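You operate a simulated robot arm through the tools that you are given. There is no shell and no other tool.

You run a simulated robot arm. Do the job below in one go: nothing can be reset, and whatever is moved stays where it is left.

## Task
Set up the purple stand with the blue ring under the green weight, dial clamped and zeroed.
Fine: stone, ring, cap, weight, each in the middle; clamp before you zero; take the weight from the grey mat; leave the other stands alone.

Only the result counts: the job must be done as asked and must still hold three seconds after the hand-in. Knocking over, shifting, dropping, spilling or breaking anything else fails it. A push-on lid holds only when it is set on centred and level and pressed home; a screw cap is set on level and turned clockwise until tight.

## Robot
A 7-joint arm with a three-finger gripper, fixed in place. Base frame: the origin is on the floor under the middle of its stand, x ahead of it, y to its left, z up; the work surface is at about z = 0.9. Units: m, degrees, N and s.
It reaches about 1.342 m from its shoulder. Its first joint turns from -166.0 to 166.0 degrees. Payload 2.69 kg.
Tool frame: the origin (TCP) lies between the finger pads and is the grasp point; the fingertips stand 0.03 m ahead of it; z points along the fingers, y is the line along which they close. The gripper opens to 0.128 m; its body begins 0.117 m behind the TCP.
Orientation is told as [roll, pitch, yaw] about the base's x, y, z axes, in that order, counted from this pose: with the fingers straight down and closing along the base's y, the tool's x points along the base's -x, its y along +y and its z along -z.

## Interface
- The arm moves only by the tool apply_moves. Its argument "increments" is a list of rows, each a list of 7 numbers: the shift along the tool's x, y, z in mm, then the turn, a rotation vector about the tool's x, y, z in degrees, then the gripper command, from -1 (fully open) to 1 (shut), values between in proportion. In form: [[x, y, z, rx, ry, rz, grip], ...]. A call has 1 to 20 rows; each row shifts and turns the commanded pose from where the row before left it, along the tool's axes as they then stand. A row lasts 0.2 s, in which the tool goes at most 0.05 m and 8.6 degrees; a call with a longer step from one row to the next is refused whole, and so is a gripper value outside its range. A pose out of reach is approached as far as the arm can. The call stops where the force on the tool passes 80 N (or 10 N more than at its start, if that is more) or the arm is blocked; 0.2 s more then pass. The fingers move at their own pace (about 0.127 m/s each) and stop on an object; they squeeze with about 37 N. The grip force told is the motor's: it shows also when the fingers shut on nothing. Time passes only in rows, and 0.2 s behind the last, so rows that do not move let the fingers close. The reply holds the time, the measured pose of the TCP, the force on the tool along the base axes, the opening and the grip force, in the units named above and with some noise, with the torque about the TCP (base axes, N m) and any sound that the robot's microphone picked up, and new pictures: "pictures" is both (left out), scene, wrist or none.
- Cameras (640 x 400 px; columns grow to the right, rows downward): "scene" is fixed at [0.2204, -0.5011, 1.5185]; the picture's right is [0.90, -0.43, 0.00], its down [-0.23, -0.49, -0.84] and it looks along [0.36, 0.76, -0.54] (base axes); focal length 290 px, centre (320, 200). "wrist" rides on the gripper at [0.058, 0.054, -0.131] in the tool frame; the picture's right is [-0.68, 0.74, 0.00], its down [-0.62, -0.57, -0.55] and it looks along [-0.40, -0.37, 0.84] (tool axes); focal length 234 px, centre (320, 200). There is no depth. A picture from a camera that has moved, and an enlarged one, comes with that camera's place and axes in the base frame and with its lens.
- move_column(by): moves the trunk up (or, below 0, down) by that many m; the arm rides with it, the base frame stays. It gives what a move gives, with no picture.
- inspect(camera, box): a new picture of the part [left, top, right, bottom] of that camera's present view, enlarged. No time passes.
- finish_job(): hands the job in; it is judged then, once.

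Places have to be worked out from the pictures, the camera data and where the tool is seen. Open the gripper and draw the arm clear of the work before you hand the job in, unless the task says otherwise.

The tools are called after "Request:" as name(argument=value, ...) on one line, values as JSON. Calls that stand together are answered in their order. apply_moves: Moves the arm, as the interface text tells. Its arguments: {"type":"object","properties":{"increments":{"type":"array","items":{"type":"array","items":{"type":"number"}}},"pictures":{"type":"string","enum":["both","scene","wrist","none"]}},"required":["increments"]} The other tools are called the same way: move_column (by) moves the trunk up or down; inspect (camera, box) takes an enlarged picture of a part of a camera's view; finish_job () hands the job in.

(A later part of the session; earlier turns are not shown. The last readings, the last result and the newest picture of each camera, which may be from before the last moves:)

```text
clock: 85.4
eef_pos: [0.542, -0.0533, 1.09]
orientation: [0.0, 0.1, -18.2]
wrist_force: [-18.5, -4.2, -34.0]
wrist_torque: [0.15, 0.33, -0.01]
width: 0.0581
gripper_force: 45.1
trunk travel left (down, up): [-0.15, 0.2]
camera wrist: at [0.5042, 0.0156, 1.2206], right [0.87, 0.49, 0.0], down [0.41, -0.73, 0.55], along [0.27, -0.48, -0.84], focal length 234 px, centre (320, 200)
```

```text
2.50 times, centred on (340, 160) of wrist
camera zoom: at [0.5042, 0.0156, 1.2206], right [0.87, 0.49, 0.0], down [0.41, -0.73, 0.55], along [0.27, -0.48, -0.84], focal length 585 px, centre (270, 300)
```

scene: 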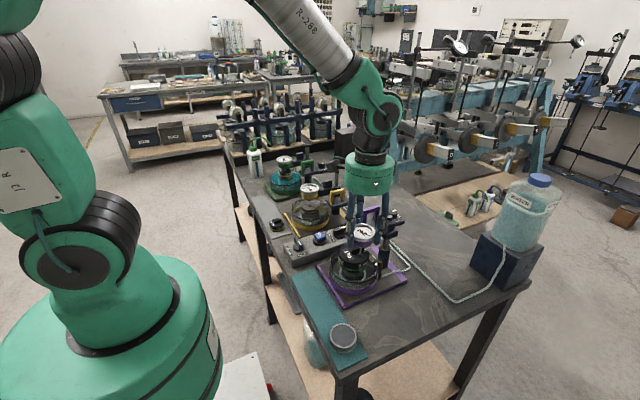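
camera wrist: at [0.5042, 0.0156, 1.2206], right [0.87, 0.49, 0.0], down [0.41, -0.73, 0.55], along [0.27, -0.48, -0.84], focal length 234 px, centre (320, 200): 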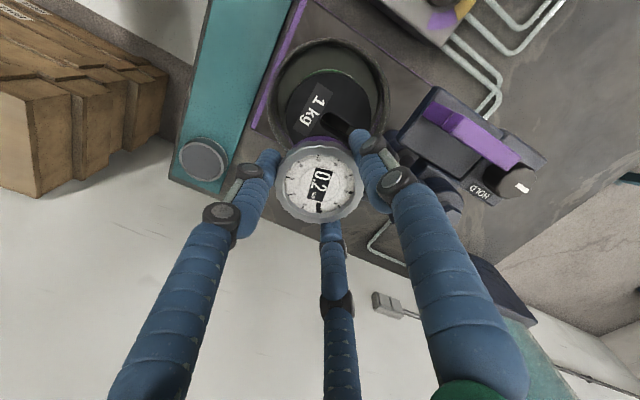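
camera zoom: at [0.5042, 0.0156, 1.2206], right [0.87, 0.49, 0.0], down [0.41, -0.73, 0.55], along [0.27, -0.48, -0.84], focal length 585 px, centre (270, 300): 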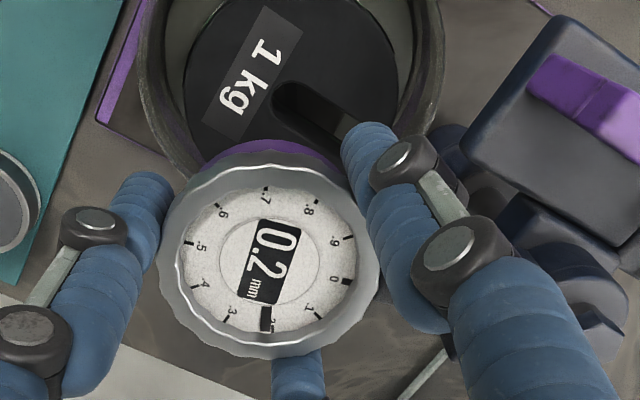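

The foot now passes over the weight with visible clearance, next to the slot. About 12.8° remain. I'll relieve the radial push and complete the swing in two steps.

Request:
apply_moves(increments=[[1.03, -0.62, 0, 0, 0, 0, 0.7], [5.23, 9.93, 0, 0, 0, 6.4, 0.7], [0, 0, 0, 0, 0, 0, 0.7], [0, 0, 0, 0, 0, 0, 0.7]], pictures="none")

Request:
apply_moves(increments=[[4.1, 7.8, 0, 0, 0, 5.0, 0.7], [0, 0, 0, 0, 0, 0, 0.7], [0, 0, 0, 0, 0, 0, 0.7]])

Request:
inspect(camera="scene", box=[330, 220, 400, 270])

Request:
inspect(camera="wrist", box=[240, 80, 440, 240])

```text
clock: 86.4
eef_pos: [0.5399, -0.0433, 1.0892]
orientation: [0.0, 0.1, -24.4]
wrist_force: [-10.5, -1.1, -30.4]
wrist_torque: [0.17, 0.17, 0.02]
width: 0.0583
gripper_force: 45.4
trunk travel left (down, up): [-0.15, 0.2]
```

```text
clock: 87.2
eef_pos: [0.5399, -0.0336, 1.0895]
orientation: [0.0, 0.0, -29.5]
wrist_force: [-8.4, -1.0, -28.7]
wrist_torque: [0.2, 0.08, -0.01]
width: 0.0585
gripper_force: 45.0
trunk travel left (down, up): [-0.15, 0.2]
camera wrist: at [0.5159, 0.0416, 1.2207], right [0.95, 0.31, 0.0], down [0.26, -0.8, 0.55], along [0.17, -0.52, -0.84], focal length 234 px, centre (320, 200)
```

scene: 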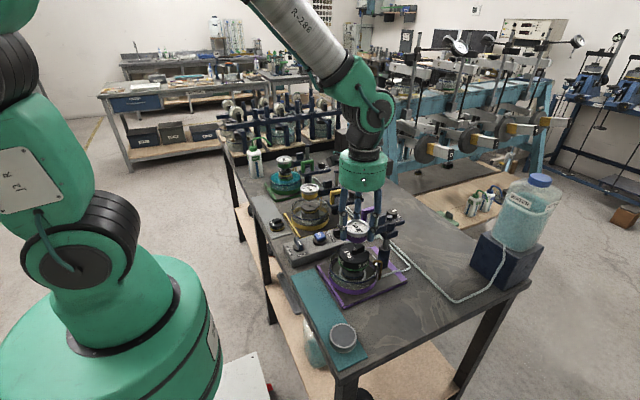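
wrist: 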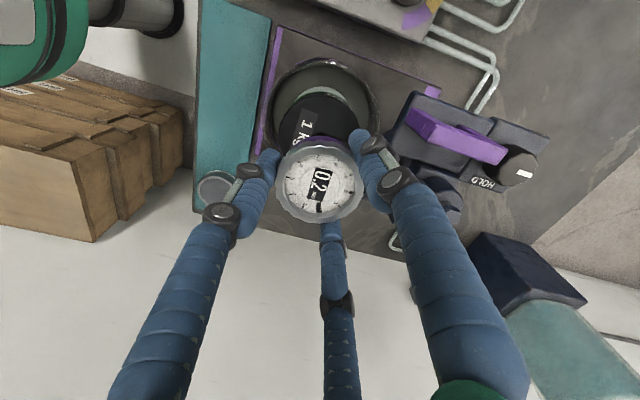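

```text
8.00 times, centred on (365, 245) of scene
camera zoom: at [0.2204, -0.5011, 1.5185], right [0.9, -0.43, 0.0], down [-0.23, -0.49, -0.84], along [0.36, 0.76, -0.54], focal length 2319 px, centre (-40, -160)
```

zoom: 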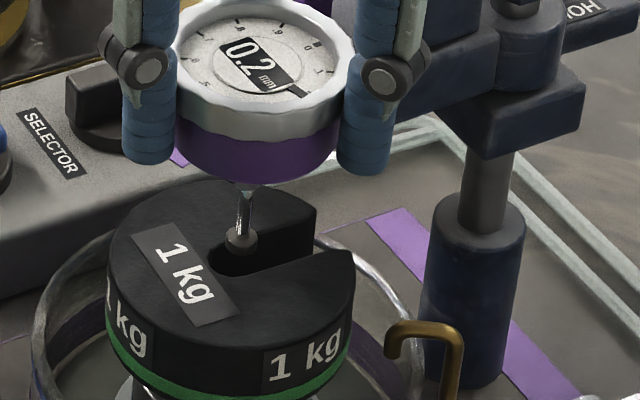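

```text
2.50 times, centred on (340, 160) of wrist
camera zoom: at [0.5159, 0.0416, 1.2207], right [0.95, 0.31, 0.0], down [0.26, -0.8, 0.55], along [0.17, -0.52, -0.84], focal length 585 px, centre (270, 300)
```

zoom: 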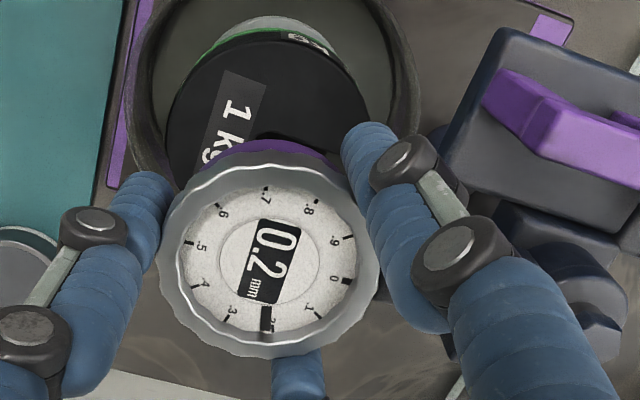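

The foot is at the slot's inner end and about 3 mm of swing remains (y -0.0336 → -0.0307). I'll finish that, then start lowering a few mm to see how the carriage follows.

Request:
apply_moves(increments=[[1.9, 2.25, 0, 0, 0, 1.66, 0.7], [0, 0, 0, 0, 0, 0, 0.7], [0, 0, 3, 0, 0, 0, 0.7], [0, 0, 0, 0, 0, 0, 0.7]])

Request:
inspect(camera="scene", box=[330, 220, 400, 270])

```text
clock: 88.2
eef_pos: [0.5399, -0.0291, 1.0883]
orientation: [0.3, -0.2, -31.2]
wrist_force: [-7.3, -1.0, 2.0]
wrist_torque: [-0.04, -0.41, 0.0]
width: 0.0586
gripper_force: 44.5
trunk travel left (down, up): [-0.15, 0.2]
camera wrist: at [0.5173, 0.0455, 1.22], right [0.96, 0.28, 0.0], down [0.23, -0.8, 0.55], along [0.16, -0.53, -0.84], focal length 234 px, centre (320, 200)
```

scene: 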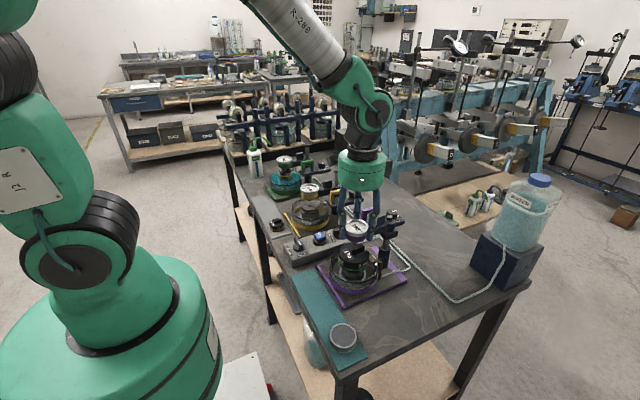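
wrist: 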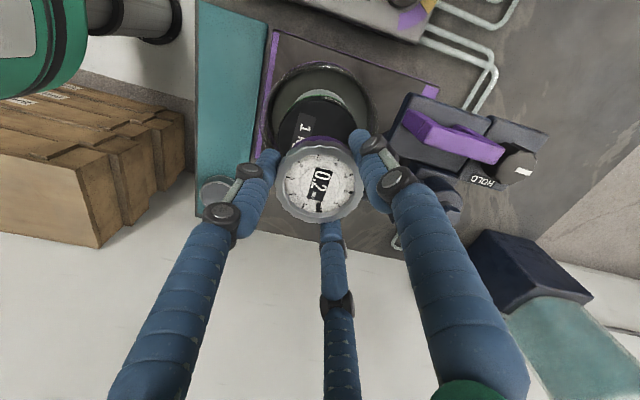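

```text
8.00 times, centred on (365, 245) of scene
camera zoom: at [0.2204, -0.5011, 1.5185], right [0.9, -0.43, 0.0], down [-0.23, -0.49, -0.84], along [0.36, 0.76, -0.54], focal length 2319 px, centre (-40, -160)
```

zoom: 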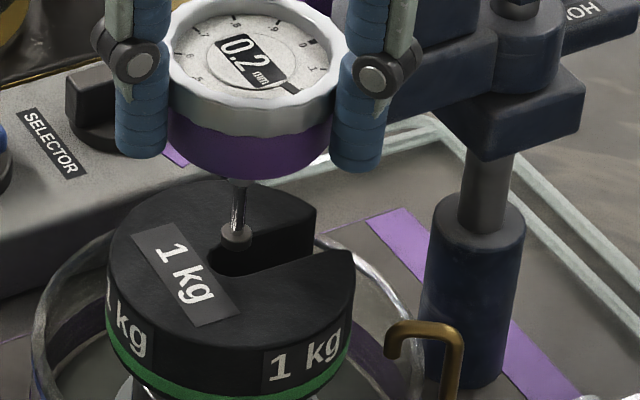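

The carriage follows well. The foot is about 11 mm across and the slot about 14 mm wide, so the sideways margin is only ±1.5 mm. I'll zoom in to compare the foot with the slot before lowering further.

Request:
inspect(camera="scene", box=[342, 236, 378, 260])

Request:
inspect(camera="wrist", box=[265, 90, 385, 170])

```text
16.00 times, centred on (360, 248) of scene
camera zoom: at [0.2204, -0.5011, 1.5185], right [0.9, -0.43, 0.0], down [-0.23, -0.49, -0.84], along [0.36, 0.76, -0.54], focal length 4638 px, centre (-320, -568)
```

zoom: 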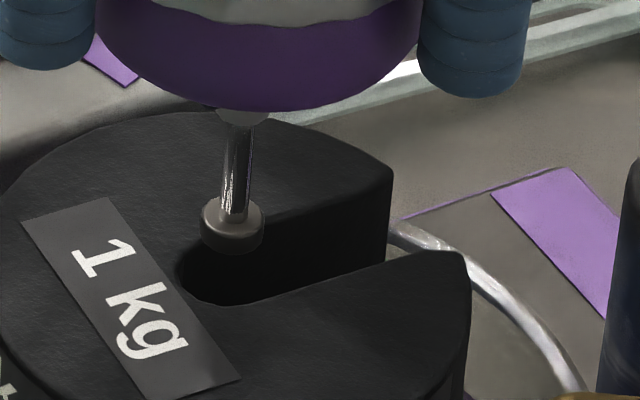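

```text
5.00 times, centred on (325, 130) of wrist
camera zoom: at [0.5173, 0.0455, 1.22], right [0.96, 0.28, 0.0], down [0.23, -0.8, 0.55], along [0.16, -0.53, -0.84], focal length 1171 px, centre (295, 550)
```

zoom: 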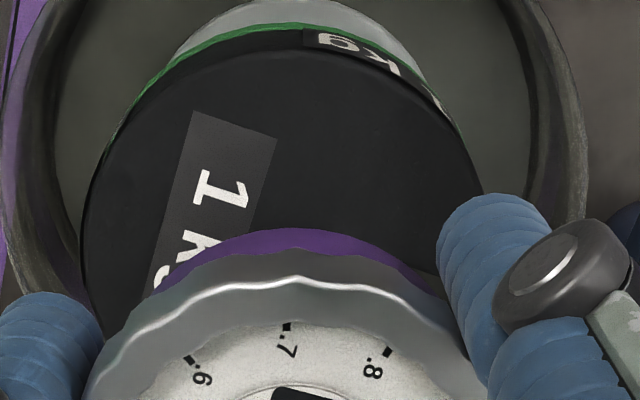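

The slot is actually about 17 mm wide. Projected down, the foot falls about 1.4 mm off its centreline and 2.5 mm clear of all edges, so it will pass. I'll lower 20 mm with the dial held and check.

Request:
apply_moves(increments=[[0, 0, 4, 0, 0, 0, 0.7], [0, 0, 4, 0, 0, 0, 0.7], [0, 0, 4, 0, 0, 0, 0.7], [0, 0, 4, 0, 0, 0, 0.7], [0, 0, 4, 0, 0, 0, 0.7], [0, 0, 0, 0, 0, 0, 0.7]])

Request:
inspect(camera="scene", box=[335, 225, 395, 270])

Request:
inspect(camera="wrist", box=[240, 80, 440, 240])

```text
clock: 89.6
eef_pos: [0.5402, -0.0307, 1.0659]
orientation: [0.0, -0.1, -31.1]
wrist_force: [17.5, -0.8, -1.1]
wrist_torque: [-0.09, -0.83, 0.0]
width: 0.0583
gripper_force: 45.3
trunk travel left (down, up): [-0.15, 0.2]
camera wrist: at [0.5177, 0.0453, 1.197], right [0.96, 0.28, 0.0], down [0.23, -0.8, 0.55], along [0.15, -0.53, -0.84], focal length 234 px, centre (320, 200)
```

scene: 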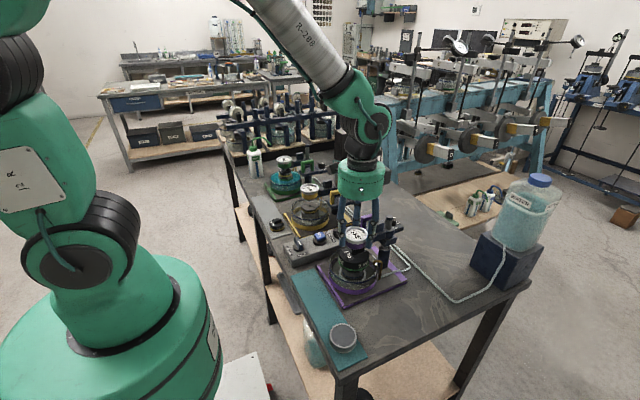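
wrist: 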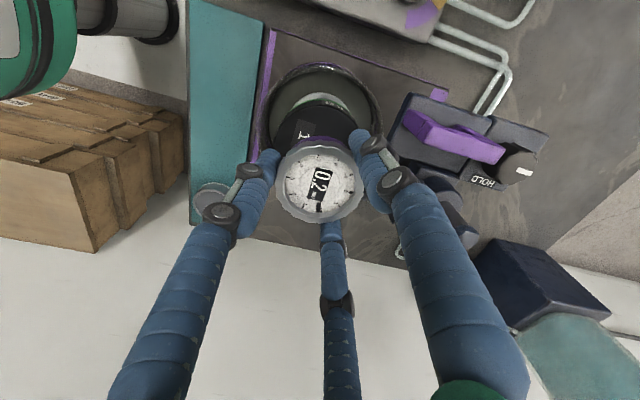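

```text
8.89 times, centred on (365, 248) of scene
camera zoom: at [0.2204, -0.5011, 1.5185], right [0.9, -0.43, 0.0], down [-0.23, -0.49, -0.84], along [0.36, 0.76, -0.54], focal length 2577 px, centre (-80, -222)
```

zoom: 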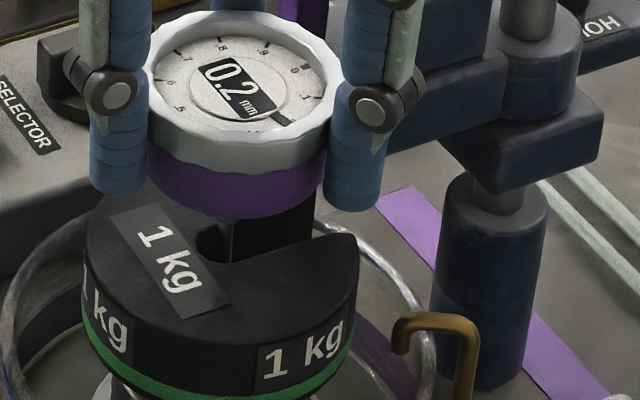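

```text
2.50 times, centred on (340, 160) of wrist
camera zoom: at [0.5177, 0.0453, 1.197], right [0.96, 0.28, 0.0], down [0.23, -0.8, 0.55], along [0.15, -0.53, -0.84], focal length 585 px, centre (270, 300)
```

zoom: 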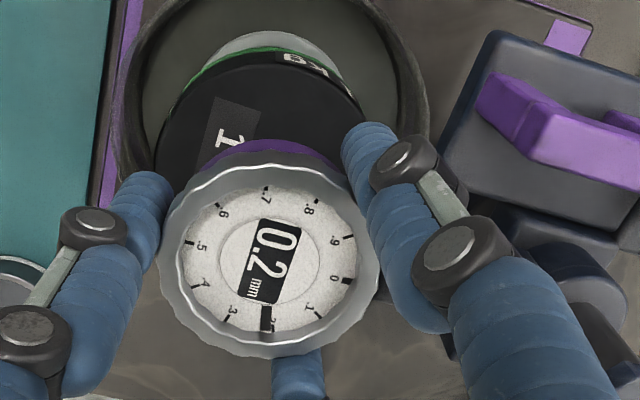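

The foot has entered the slot and the carriage follows without resistance, with only a small sideways offset force. I'll relieve that and lower a further 8 mm, then continue in small steps while watching the display.

Request:
apply_moves(increments=[[-0.85, 0.52, 2, 0, 0, 0, 0.7], [0, 0, 3, 0, 0, 0, 0.7], [0, 0, 3, 0, 0, 0, 0.7], [0, 0, 0, 0, 0, 0, 0.7]], pictures="wrist")

Request:
inspect(camera="scene", box=[335, 225, 395, 270])

```text
clock: 90.6
eef_pos: [0.5415, -0.031, 1.0585]
orientation: [0.0, 0.0, -31.2]
wrist_force: [15.2, 1.6, -0.1]
wrist_torque: [0.16, -0.08, -0.01]
width: 0.0584
gripper_force: 45.0
trunk travel left (down, up): [-0.15, 0.2]
camera wrist: at [0.5179, 0.0452, 1.1895], right [0.96, 0.28, 0.0], down [0.23, -0.8, 0.55], along [0.15, -0.53, -0.84], focal length 234 px, centre (320, 200)
```

wrist: 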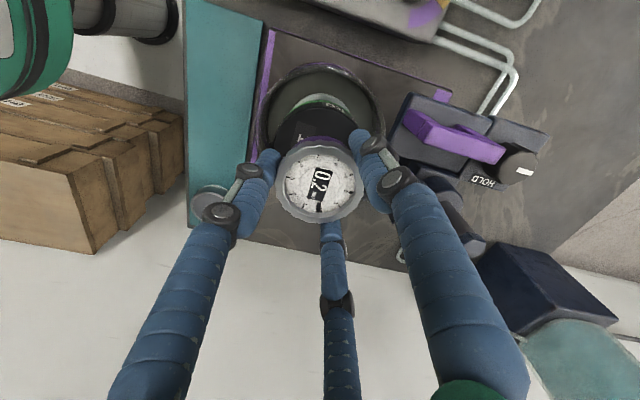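

```text
8.89 times, centred on (365, 248) of scene
camera zoom: at [0.2204, -0.5011, 1.5185], right [0.9, -0.43, 0.0], down [-0.23, -0.49, -0.84], along [0.36, 0.76, -0.54], focal length 2577 px, centre (-80, -222)
```

zoom: 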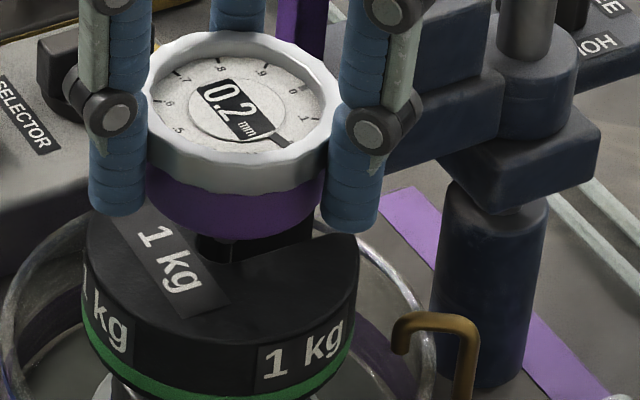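

Still no contact (0.2 on the display). I'll trim another 0.9 mm toward the post and keep lowering in 2 mm steps until the reading begins to rise.

Request:
apply_moves(increments=[[-0.77, 0.47, 2, 0, 0, 0, 0.7], [0, 0, 1, 0, 0, 0, 0.7], [0, 0, 0, 0, 0, 0, 0.7]], pictures="wrist")

Request:
inspect(camera="wrist", box=[270, 140, 370, 230])

Request:
apply_moves(increments=[[0, 0, 2, 0, 0, 0, 0.7], [0, 0, 1, 0, 0, 0, 0.7], [0, 0, 0, 0, 0, 0, 0.7]], pictures="wrist")

Request:
inspect(camera="wrist", box=[270, 140, 370, 230])

```text
clock: 91.4
eef_pos: [0.5408, -0.0305, 1.055]
orientation: [0.0, 0.1, -31.2]
wrist_force: [2.3, 1.9, 0.4]
wrist_torque: [0.02, 0.14, -0.02]
width: 0.0583
gripper_force: 45.3
trunk travel left (down, up): [-0.15, 0.2]
camera wrist: at [0.5181, 0.0446, 1.1865], right [0.96, 0.28, 0.0], down [0.24, -0.8, 0.55], along [0.15, -0.53, -0.84], focal length 234 px, centre (320, 200)
```

wrist: 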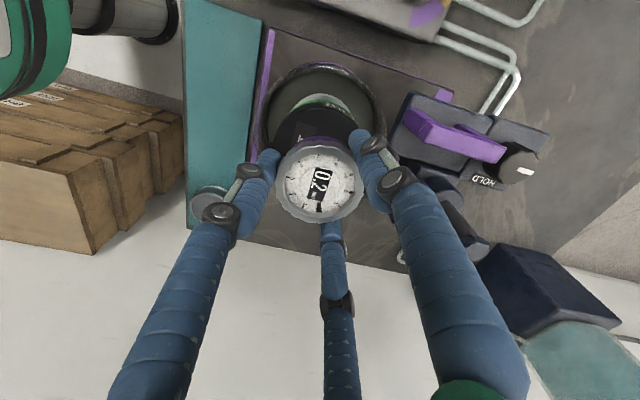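

```text
4.44 times, centred on (320, 185) of wrist
camera zoom: at [0.5181, 0.0446, 1.1865], right [0.96, 0.28, 0.0], down [0.24, -0.8, 0.55], along [0.15, -0.53, -0.84], focal length 1041 px, centre (320, 267)
```

zoom: 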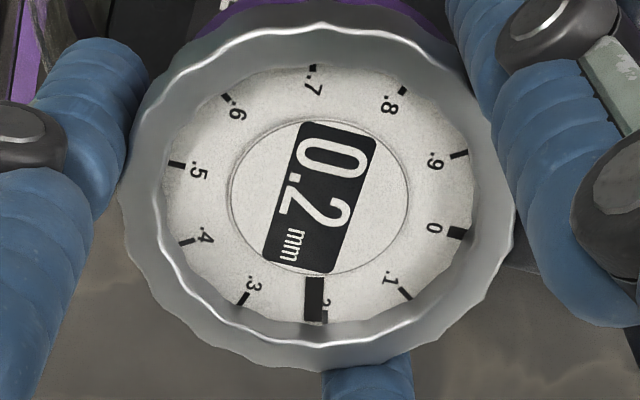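

```text
clock: 92.2
eef_pos: [0.5405, -0.0315, 1.0524]
orientation: [0.0, 0.1, -31.3]
wrist_force: [-6.9, 2.1, -1.4]
wrist_torque: [0.01, 0.2, -0.02]
width: 0.0585
gripper_force: 44.8
trunk travel left (down, up): [-0.15, 0.2]
camera wrist: at [0.518, 0.0446, 1.1837], right [0.96, 0.28, 0.0], down [0.23, -0.8, 0.55], along [0.15, -0.53, -0.84], focal length 234 px, centre (320, 200)
```

wrist: 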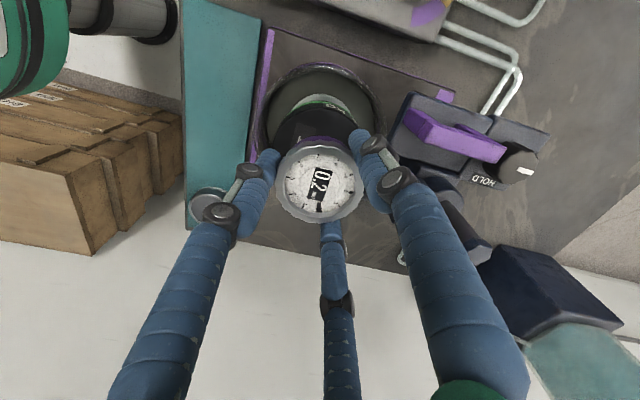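

```text
4.44 times, centred on (320, 185) of wrist
camera zoom: at [0.518, 0.0446, 1.1837], right [0.96, 0.28, 0.0], down [0.23, -0.8, 0.55], along [0.15, -0.53, -0.84], focal length 1041 px, centre (320, 267)
```

zoom: 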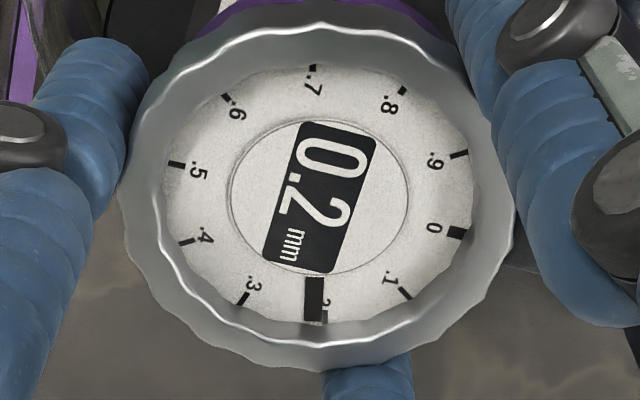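

The display is still at 0.2, so the foot hasn't touched yet. I'll continue in small steps, checking the scene view for the remaining gap.

Request:
apply_moves(increments=[[0, 0, 1.5, 0, 0, 0, 0.7], [0, 0, 1.5, 0, 0, 0, 0.7], [0, 0, 0, 0, 0, 0, 0.7]], pictures="wrist")

Request:
inspect(camera="wrist", box=[270, 140, 370, 230])

Request:
inspect(camera="scene", box=[335, 225, 395, 270])

```text
clock: 93.0
eef_pos: [0.5399, -0.0309, 1.0505]
orientation: [0.1, 0.0, -31.2]
wrist_force: [-8.5, -1.2, -1.0]
wrist_torque: [-0.01, 0.05, 0.02]
width: 0.0586
gripper_force: 44.8
trunk travel left (down, up): [-0.15, 0.2]
camera wrist: at [0.5178, 0.0447, 1.1815], right [0.96, 0.28, 0.0], down [0.23, -0.8, 0.55], along [0.15, -0.53, -0.84], focal length 234 px, centre (320, 200)
```

wrist: 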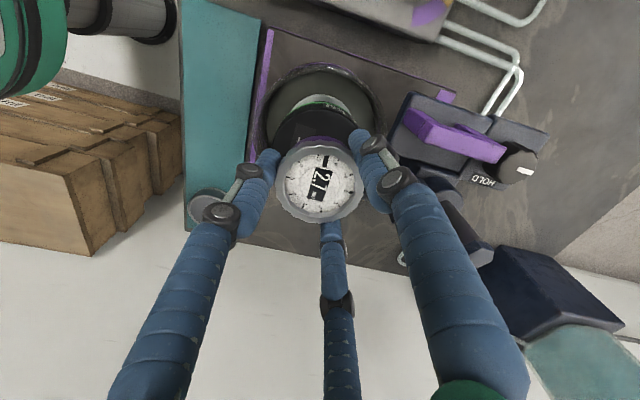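

```text
4.44 times, centred on (320, 185) of wrist
camera zoom: at [0.5178, 0.0447, 1.1815], right [0.96, 0.28, 0.0], down [0.23, -0.8, 0.55], along [0.15, -0.53, -0.84], focal length 1041 px, centre (320, 267)
```

zoom: 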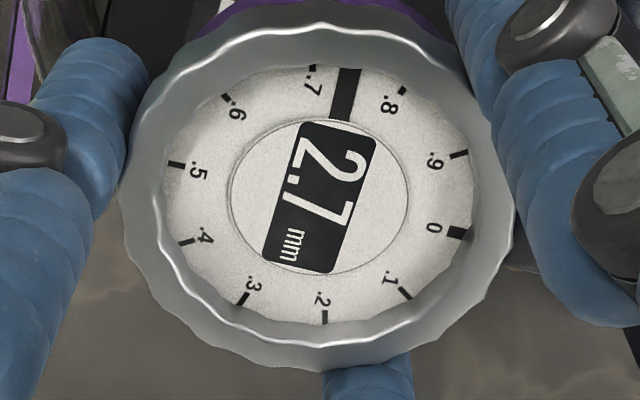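

```text
8.89 times, centred on (365, 248) of scene
camera zoom: at [0.2204, -0.5011, 1.5185], right [0.9, -0.43, 0.0], down [-0.23, -0.49, -0.84], along [0.36, 0.76, -0.54], focal length 2577 px, centre (-80, -222)
```

zoom: 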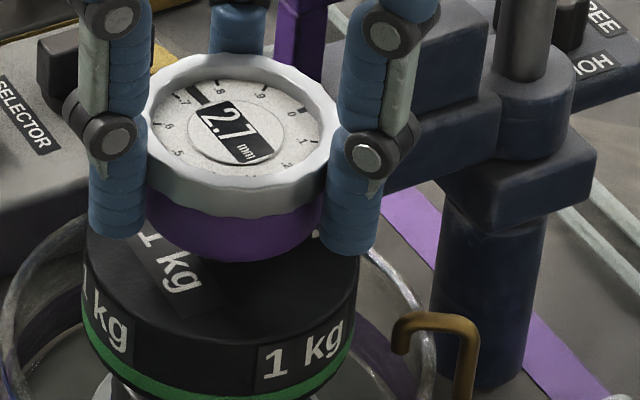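

Contact: the reading has risen to 2.7 mm, so the foot is on the cap through the slot with the plunger about 2.5 mm in, and the carriage is down near its sleeve. I'll release the bezel gently and check that everything stays put.

Request:
apply_moves(increments=[[0, 0, 0, 0, 0, 0, 0.2], [0, 0, 0, 0, 0, 0, 0.0], [0, 0, 0, 0, 0, 0, -0.15], [0, 0, 0, 0, 0, 0, -0.15]], pictures="wrist")

Request:
inspect(camera="wrist", box=[270, 140, 370, 230])

Request:
inspect(camera="scene", box=[335, 215, 425, 280])

```text
clock: 94.0
eef_pos: [0.5408, -0.0296, 1.0501]
orientation: [0.1, 0.0, -31.2]
wrist_force: [-0.1, 0.0, 0.1]
wrist_torque: [-0.01, 0.02, -0.01]
width: 0.0737
gripper_force: 0.0
trunk travel left (down, up): [-0.15, 0.2]
camera wrist: at [0.5184, 0.0447, 1.1816], right [0.96, 0.28, 0.0], down [0.23, -0.8, 0.55], along [0.15, -0.53, -0.84], focal length 234 px, centre (320, 200)
```

wrist: 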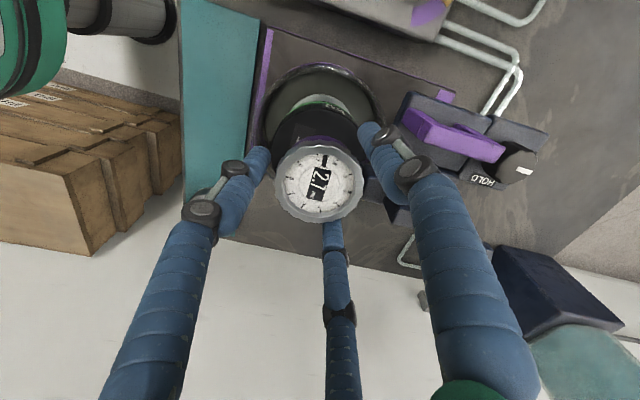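

```text
4.44 times, centred on (320, 185) of wrist
camera zoom: at [0.5184, 0.0447, 1.1816], right [0.96, 0.28, 0.0], down [0.23, -0.8, 0.55], along [0.15, -0.53, -0.84], focal length 1041 px, centre (320, 267)
```

zoom: 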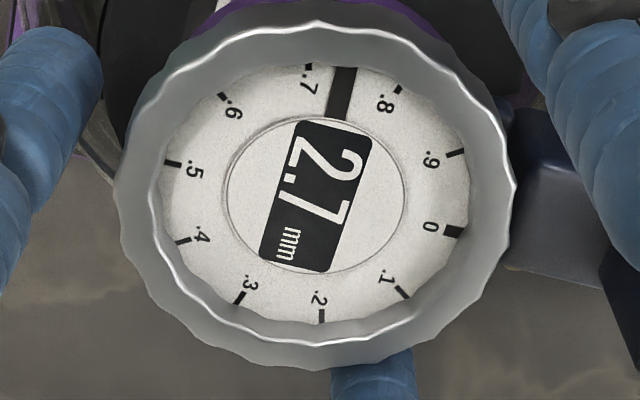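

```text
6.15 times, centred on (380, 248) of scene
camera zoom: at [0.2204, -0.5011, 1.5185], right [0.9, -0.43, 0.0], down [-0.23, -0.49, -0.84], along [0.36, 0.76, -0.54], focal length 1784 px, centre (-49, -92)
```

zoom: 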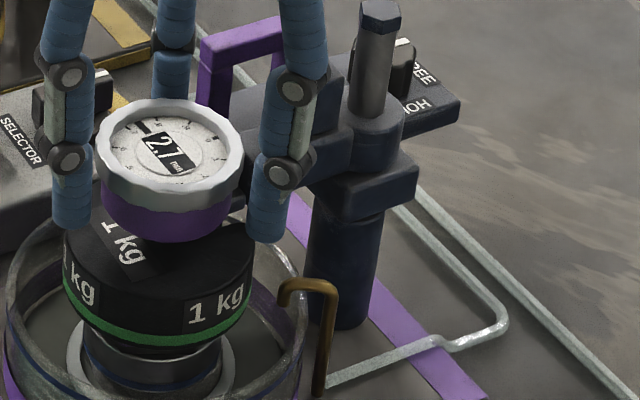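

The dial holds at 2.7 with no load on it. Now the clamp knob: I'll rise and move over the knob at about (0.682, 0.012) to look at it from above.

Request:
apply_moves(increments=[[0, 0, -10, 0, 0, 0, -0.15], [0, 0, -25, 0, 0, 0, -0.15], [0, 0, -40, 0, 0, 0, -0.15], [0, 0, -45, 0, 0, 0, -0.15], [-24.65, 27.35, 0, 0, 0, 0, -0.15], [-24.65, 27.35, 0, 0, 0, 0, -0.15], [-24.65, 27.35, 0, 0, 0, 0, -0.15], [-24.65, 27.35, 0, 0, 0, 0, -0.15], [0, 0, 0, 0, 0, 0, -0.15], [0, 0, 0, 0, 0, 0, -0.15]])

Request:
inspect(camera="wrist", box=[220, 50, 420, 210])

Request:
inspect(camera="scene", box=[325, 195, 425, 285])

```text
clock: 96.2
eef_pos: [0.6823, 0.0138, 1.1685]
orientation: [-0.1, 0.0, -31.2]
wrist_force: [0.0, -0.9, -0.1]
wrist_torque: [-0.01, -0.03, 0.01]
width: 0.0736
gripper_force: 0.1
trunk travel left (down, up): [-0.15, 0.2]
camera wrist: at [0.6601, 0.0885, 1.2995], right [0.96, 0.28, 0.0], down [0.23, -0.8, 0.55], along [0.15, -0.53, -0.84], focal length 234 px, centre (320, 200)
```

scene: 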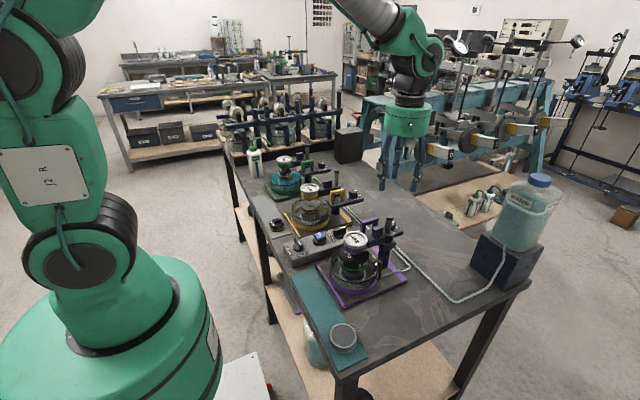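
wrist: 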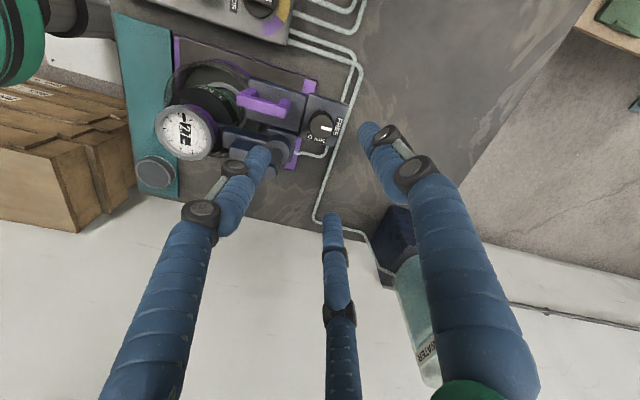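

```text
2.50 times, centred on (320, 130) of wrist
camera zoom: at [0.6601, 0.0885, 1.2995], right [0.96, 0.28, 0.0], down [0.23, -0.8, 0.55], along [0.15, -0.53, -0.84], focal length 585 px, centre (320, 375)
```

zoom: 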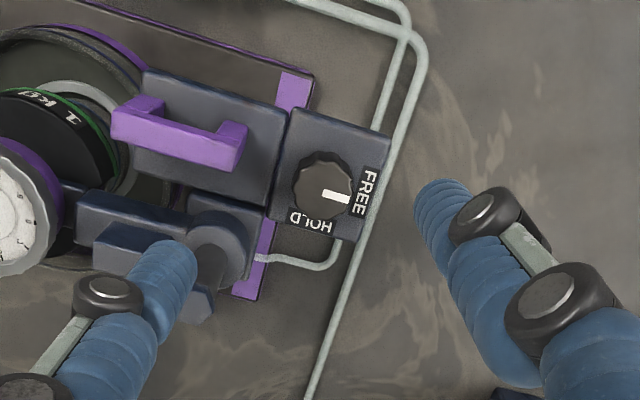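

```text
4.44 times, centred on (375, 240) of scene
camera zoom: at [0.2204, -0.5011, 1.5185], right [0.9, -0.43, 0.0], down [-0.23, -0.49, -0.84], along [0.36, 0.76, -0.54], focal length 1288 px, centre (76, 22)
```

zoom: 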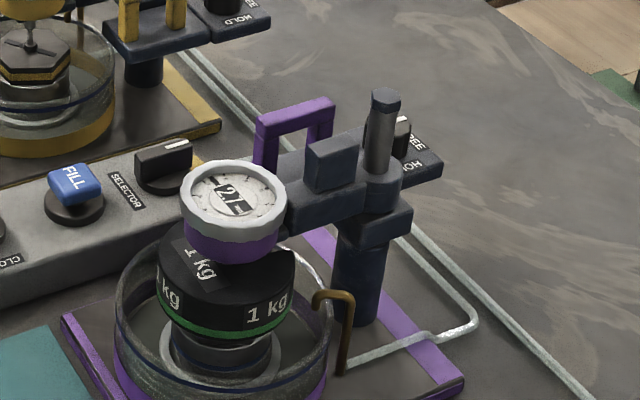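

The carriage stayed down and the dial still reads 2.7. The knob is right below the tool with its mark at FREE. Because of the handle bar and hub nearby, I'll turn the knob in two 45° bites with the fingers kept away from the bar. First I'll set yaw to about +27°, narrow the fingers and descend partway to re-centre.

Request:
apply_moves(increments=[[-0.8, 1.5, 0, 0, 0, -8.3, 0.1], [0, 0, 0, 0, 0, -8.3, 0.35], [0, 0, 0, 0, 0, -8.3, 0.35], [0, 0, 0, 0, 0, -8.3, 0.35], [0, 0, 0, 0, 0, -8.3, 0.35], [0, 0, 0, 0, 0, -8.3, 0.35], [0, 0, 0, 0, 0, -8.3, 0.35], [0, 0, 30, 0, 0, 0, 0.35], [0, 0, 30, 0, 0, 0, 0.35], [0, 0, 0, 0, 0, 0, 0.35], [0, 0, 0, 0, 0, 0, 0.35]])

Request:
inspect(camera="wrist", box=[240, 70, 400, 200])

Request:
inspect(camera="scene", box=[370, 180, 430, 240])

```text
clock: 98.6
eef_pos: [0.6811, 0.0132, 1.1114]
orientation: [-0.1, 0.0, 27.0]
wrist_force: [-1.1, 0.1, 0.2]
wrist_torque: [-0.02, -0.05, -0.01]
width: 0.0416
gripper_force: 0.0
trunk travel left (down, up): [-0.15, 0.2]
camera wrist: at [0.6052, 0.0347, 1.2415], right [0.27, 0.96, 0.0], down [0.81, -0.23, 0.55], along [0.53, -0.15, -0.84], focal length 234 px, centre (320, 200)
```

scene: 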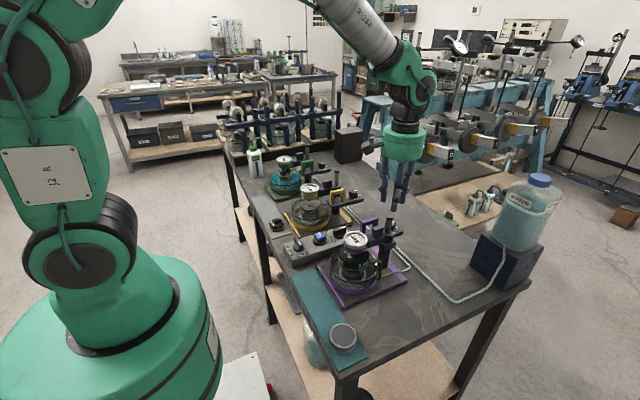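
wrist: 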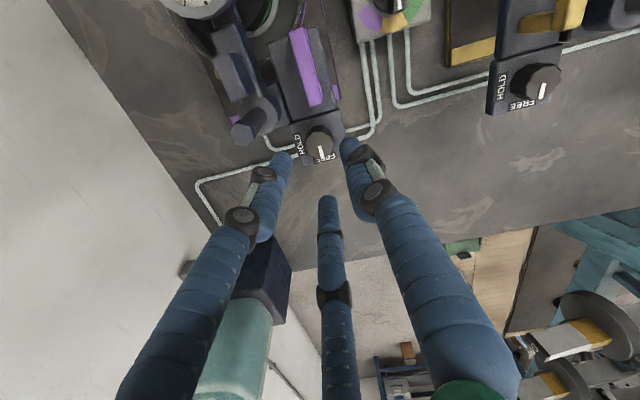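

```text
3.08 times, centred on (320, 135) of wrist
camera zoom: at [0.6052, 0.0347, 1.2415], right [0.27, 0.96, 0.0], down [0.81, -0.23, 0.55], along [0.53, -0.15, -0.84], focal length 720 px, centre (320, 400)
```

zoom: 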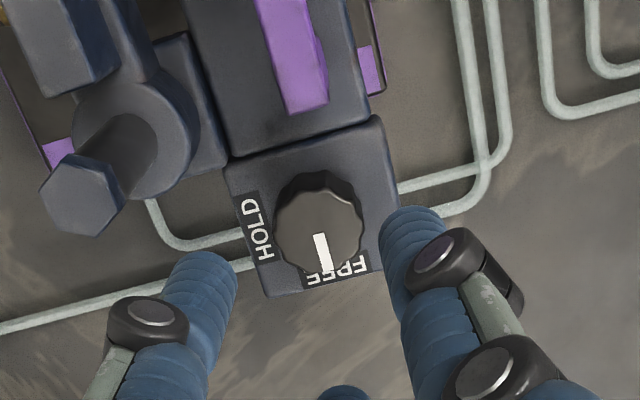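

```text
6.67 times, centred on (400, 210) of scene
camera zoom: at [0.2204, -0.5011, 1.5185], right [0.9, -0.43, 0.0], down [-0.23, -0.49, -0.84], along [0.36, 0.76, -0.54], focal length 1933 px, centre (-213, 133)
```

zoom: 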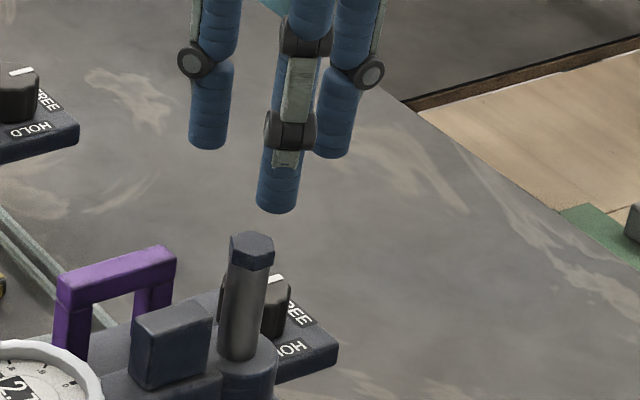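

I now have a good close view of the knob (28 mm across, mark at FREE). I'll shift about 4 mm to centre on it and go down until the fingertips are just above it, then verify.

Request:
apply_moves(increments=[[-3.9, -2.6, 10, 0, 0, 0, 0.35], [0, 0, 25, 0, 0, 0, 0.35], [0, 0, 18, 0, 0, 0, 0.35], [0, 0, 0, 0, 0, 0, 0.35], [0, 0, 0, 0, 0, 0, 0.35]])

Request:
inspect(camera="wrist", box=[240, 90, 400, 220])

Request:
inspect(camera="scene", box=[370, 190, 430, 240])

```text
clock: 99.8
eef_pos: [0.6879, 0.0135, 1.0568]
orientation: [0.1, 0.0, 26.9]
wrist_force: [0.1, 0.2, 0.0]
wrist_torque: [-0.02, -0.02, 0.0]
width: 0.0416
gripper_force: 0.1
trunk travel left (down, up): [-0.15, 0.2]
camera wrist: at [0.6113, 0.0341, 1.1886], right [0.27, 0.96, 0.0], down [0.81, -0.23, 0.55], along [0.53, -0.15, -0.84], focal length 234 px, centre (320, 200)
```

scene: 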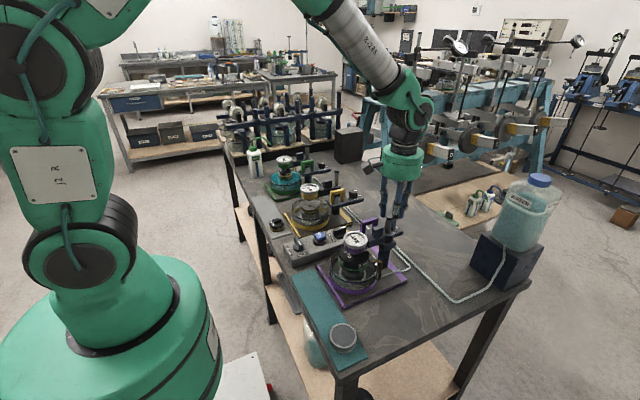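
wrist: 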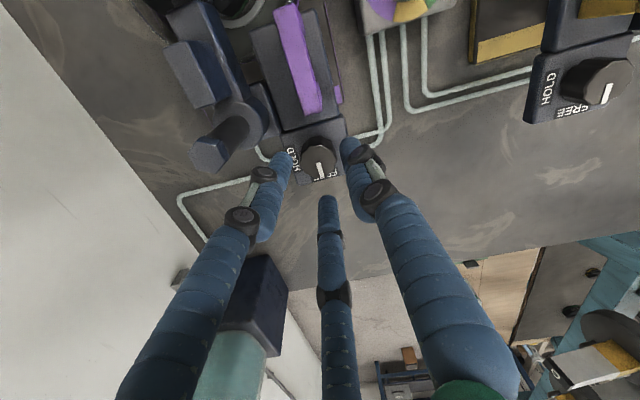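

```text
3.08 times, centred on (320, 155) of wrist
camera zoom: at [0.6113, 0.0341, 1.1886], right [0.27, 0.96, 0.0], down [0.81, -0.23, 0.55], along [0.53, -0.15, -0.84], focal length 720 px, centre (320, 338)
```

zoom: 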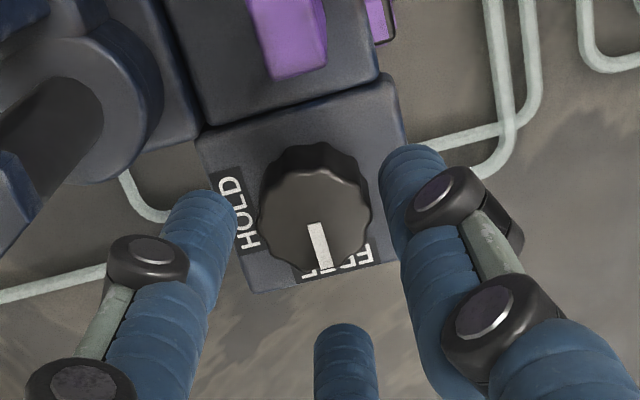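

```text
8.00 times, centred on (400, 215) of scene
camera zoom: at [0.2204, -0.5011, 1.5185], right [0.9, -0.43, 0.0], down [-0.23, -0.49, -0.84], along [0.36, 0.76, -0.54], focal length 2319 px, centre (-320, 80)
```

zoom: 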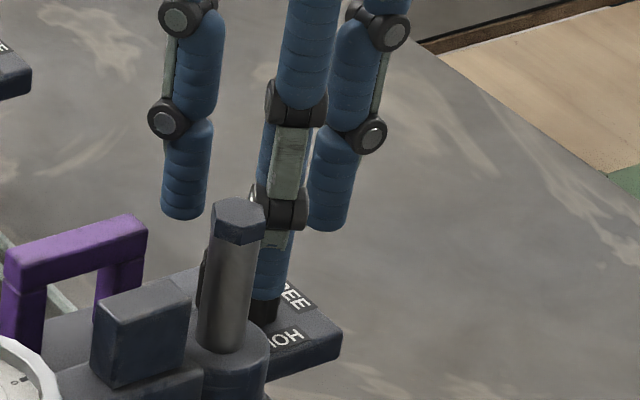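

The knob is centred to about 1 mm between the fingers. I'll lower 21 mm so the tips straddle it and close on it.

Request:
apply_moves(increments=[[0.5, 0, 8, 0, 0, 0, 0.35], [0, 0, 8, 0, 0, 0, 0.35], [0, 0, 5, 0, 0, 0, 0.35], [0, 0, 0, 0, 0, 0, 0.35]], pictures="none")

Request:
apply_moves(increments=[[0, 0, 0, 0, 0, 0, 0.5], [0, 0, 0, 0, 0, 0, 0.8], [0, 0, 0, 0, 0, 0, 0.8], [0, 0, 0, 0, 0, 0, 0.8]])

Request:
inspect(camera="wrist", box=[240, 90, 400, 220])

Request:
inspect(camera="scene", box=[330, 190, 430, 270])

```text
clock: 100.8
eef_pos: [0.6877, 0.0123, 1.0364]
orientation: [0.0, 0.1, 26.9]
wrist_force: [1.0, 0.6, -0.4]
wrist_torque: [-0.01, 0.0, -0.04]
width: 0.0416
gripper_force: 0.1
trunk travel left (down, up): [-0.15, 0.2]
```

```text
clock: 101.8
eef_pos: [0.6867, 0.0127, 1.0365]
orientation: [0.0, 0.0, 27.0]
wrist_force: [-2.0, -1.4, -1.9]
wrist_torque: [-0.03, 0.01, 0.02]
width: 0.0309
gripper_force: 45.3
trunk travel left (down, up): [-0.15, 0.2]
camera wrist: at [0.6107, 0.0332, 1.1677], right [0.27, 0.96, 0.0], down [0.81, -0.23, 0.55], along [0.53, -0.15, -0.84], focal length 234 px, centre (320, 200)
```

scene: 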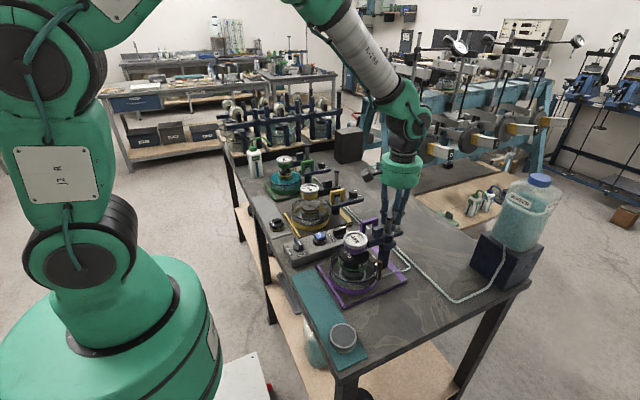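
wrist: 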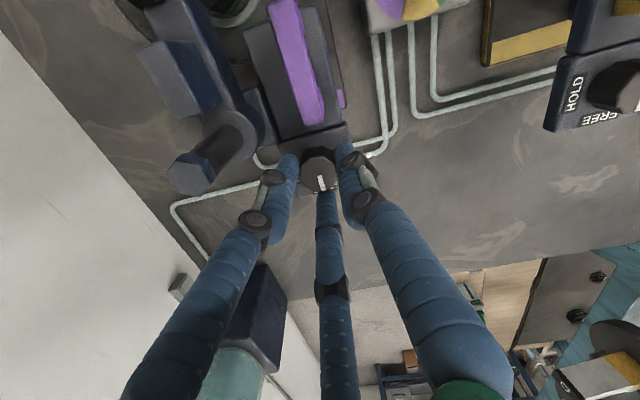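

```text
3.08 times, centred on (320, 155) of wrist
camera zoom: at [0.6107, 0.0332, 1.1677], right [0.27, 0.96, 0.0], down [0.81, -0.23, 0.55], along [0.53, -0.15, -0.84], focal length 720 px, centre (320, 338)
```

zoom: 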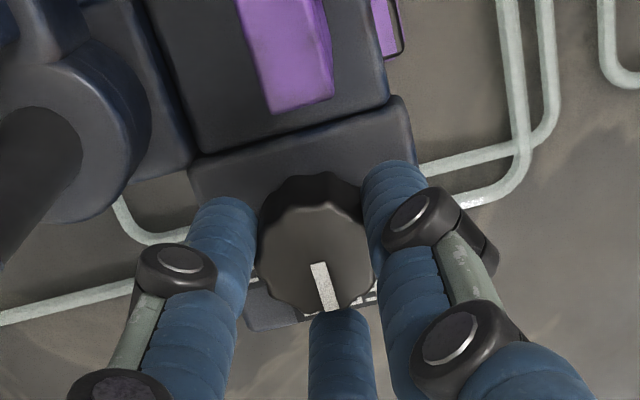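

```text
5.00 times, centred on (380, 230) of scene
camera zoom: at [0.2204, -0.5011, 1.5185], right [0.9, -0.43, 0.0], down [-0.23, -0.49, -0.84], along [0.36, 0.76, -0.54], focal length 1450 px, centre (20, 50)
```

zoom: 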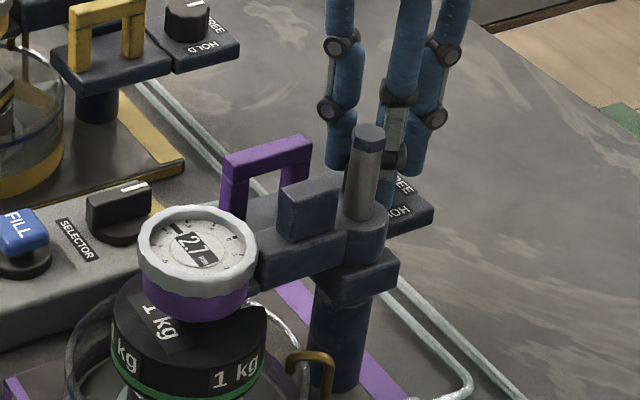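

The knob is gripped (31 mm) with negligible side force. I'll turn it 45° clockwise as seen from above.

Request:
apply_moves(increments=[[0, 0, 0, 0, 0, 7.5, 0.8], [0, 0, 0, 0, 0, 7.5, 0.8], [0, 0, 0, 0, 0, 7.5, 0.8], [0, 0, 0, 0, 0, 7.5, 0.8], [0, 0, 0, 0, 0, 7.5, 0.8], [0, 0, 0, 0, 0, 7.5, 0.8], [0, 0, 0, 0, 0, 0, 0.8]])

Request:
inspect(camera="wrist", box=[240, 90, 400, 220])

Request:
inspect(camera="scene", box=[330, 190, 430, 270])

```text
clock: 103.4
eef_pos: [0.6853, 0.0114, 1.0352]
orientation: [0.0, 0.1, -18.1]
wrist_force: [-20.0, -15.3, -0.2]
wrist_torque: [-0.41, 0.55, 0.1]
width: 0.0299
gripper_force: 44.9
trunk travel left (down, up): [-0.15, 0.2]
camera wrist: at [0.6469, 0.0799, 1.1668], right [0.87, 0.49, 0.0], down [0.41, -0.73, 0.55], along [0.27, -0.48, -0.84], focal length 234 px, centre (320, 200)
```

scene: 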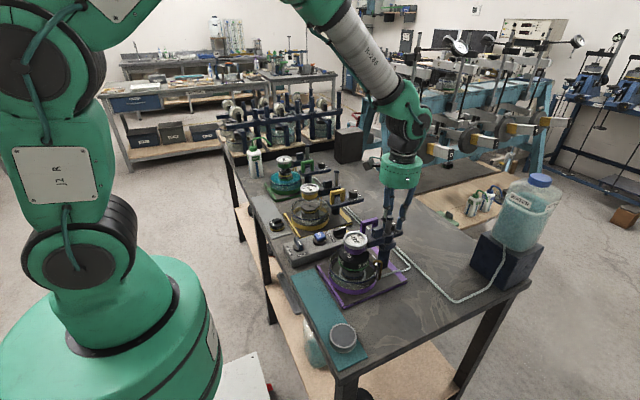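
wrist: 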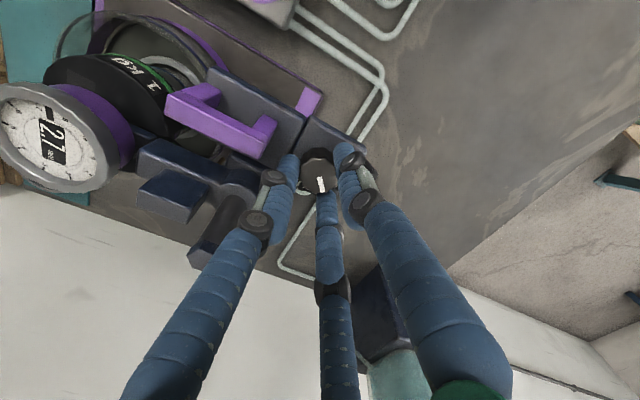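

```text
3.08 times, centred on (320, 155) of wrist
camera zoom: at [0.6469, 0.0799, 1.1668], right [0.87, 0.49, 0.0], down [0.41, -0.73, 0.55], along [0.27, -0.48, -0.84], focal length 720 px, centre (320, 338)
```

zoom: 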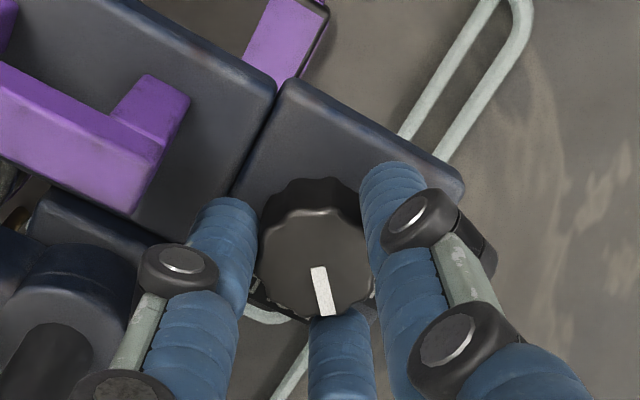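

```text
5.00 times, centred on (380, 230) of scene
camera zoom: at [0.2204, -0.5011, 1.5185], right [0.9, -0.43, 0.0], down [-0.23, -0.49, -0.84], along [0.36, 0.76, -0.54], focal length 1450 px, centre (20, 50)
```

zoom: 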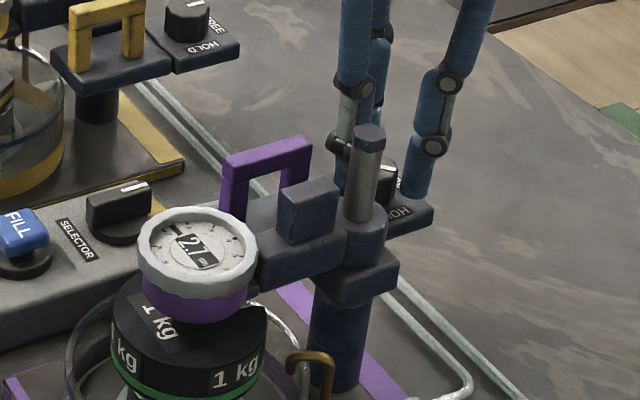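

The knob turned with the fingers by 45°, and the dial is still at 2.7. I'll release, shift about 1 mm to ease the side load, turn the tool back 45°, and take a second grip.

Request:
apply_moves(increments=[[0, 0, 0, 0, 0, 0, 0.55], [0, 0, 0, 0, 0, 0, 0.35], [0.6, -1.2, 0, 0, 0, 0, 0.35], [0, 0, 0, 0, 0, -7.5, 0.35], [0, 0, 0, 0, 0, -7.5, 0.35], [0, 0, 0, 0, 0, -7.5, 0.35], [0, 0, 0, 0, 0, -7.5, 0.35], [0, 0, 0, 0, 0, -7.5, 0.35], [0, 0, 0, 0, 0, -7.5, 0.35], [0, 0, 0, 0, 0, 0, 0.35]])

Request:
inspect(camera="wrist", box=[240, 90, 400, 220])

```text
clock: 105.6
eef_pos: [0.6862, 0.0116, 1.0363]
orientation: [0.0, -0.1, 27.0]
wrist_force: [-0.5, 0.5, -0.9]
wrist_torque: [0.0, -0.02, 0.0]
width: 0.042
gripper_force: 0.0
trunk travel left (down, up): [-0.15, 0.2]
camera wrist: at [0.6106, 0.0318, 1.1672], right [0.27, 0.96, 0.0], down [0.81, -0.22, 0.55], along [0.53, -0.15, -0.84], focal length 234 px, centre (320, 200)
```

scene: 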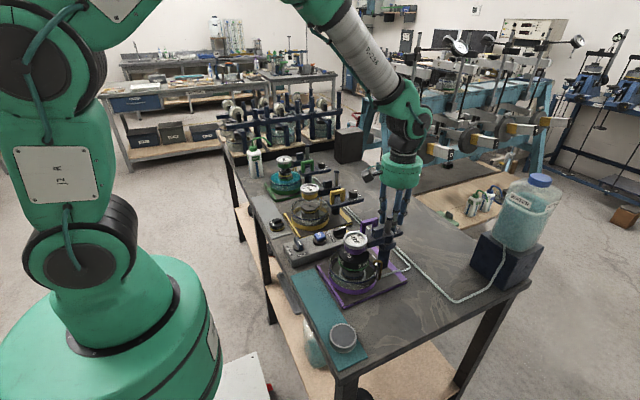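
wrist: 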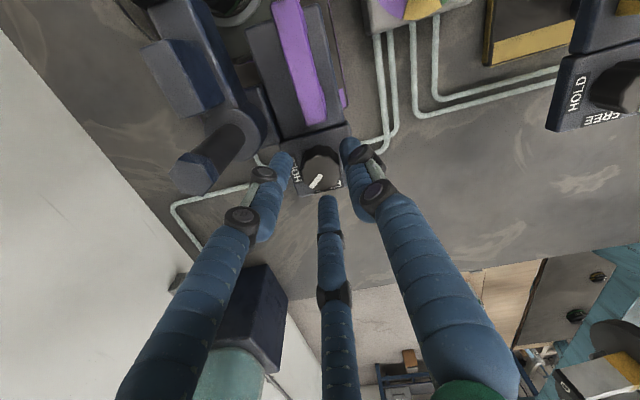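

```text
3.08 times, centred on (320, 155) of wrist
camera zoom: at [0.6106, 0.0318, 1.1672], right [0.27, 0.96, 0.0], down [0.81, -0.22, 0.55], along [0.53, -0.15, -0.84], focal length 720 px, centre (320, 338)
```

zoom: 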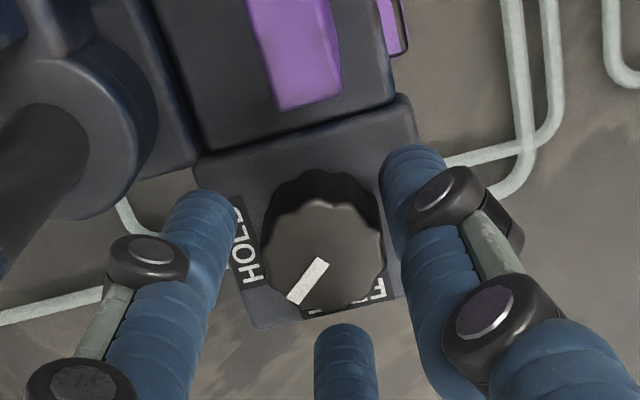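

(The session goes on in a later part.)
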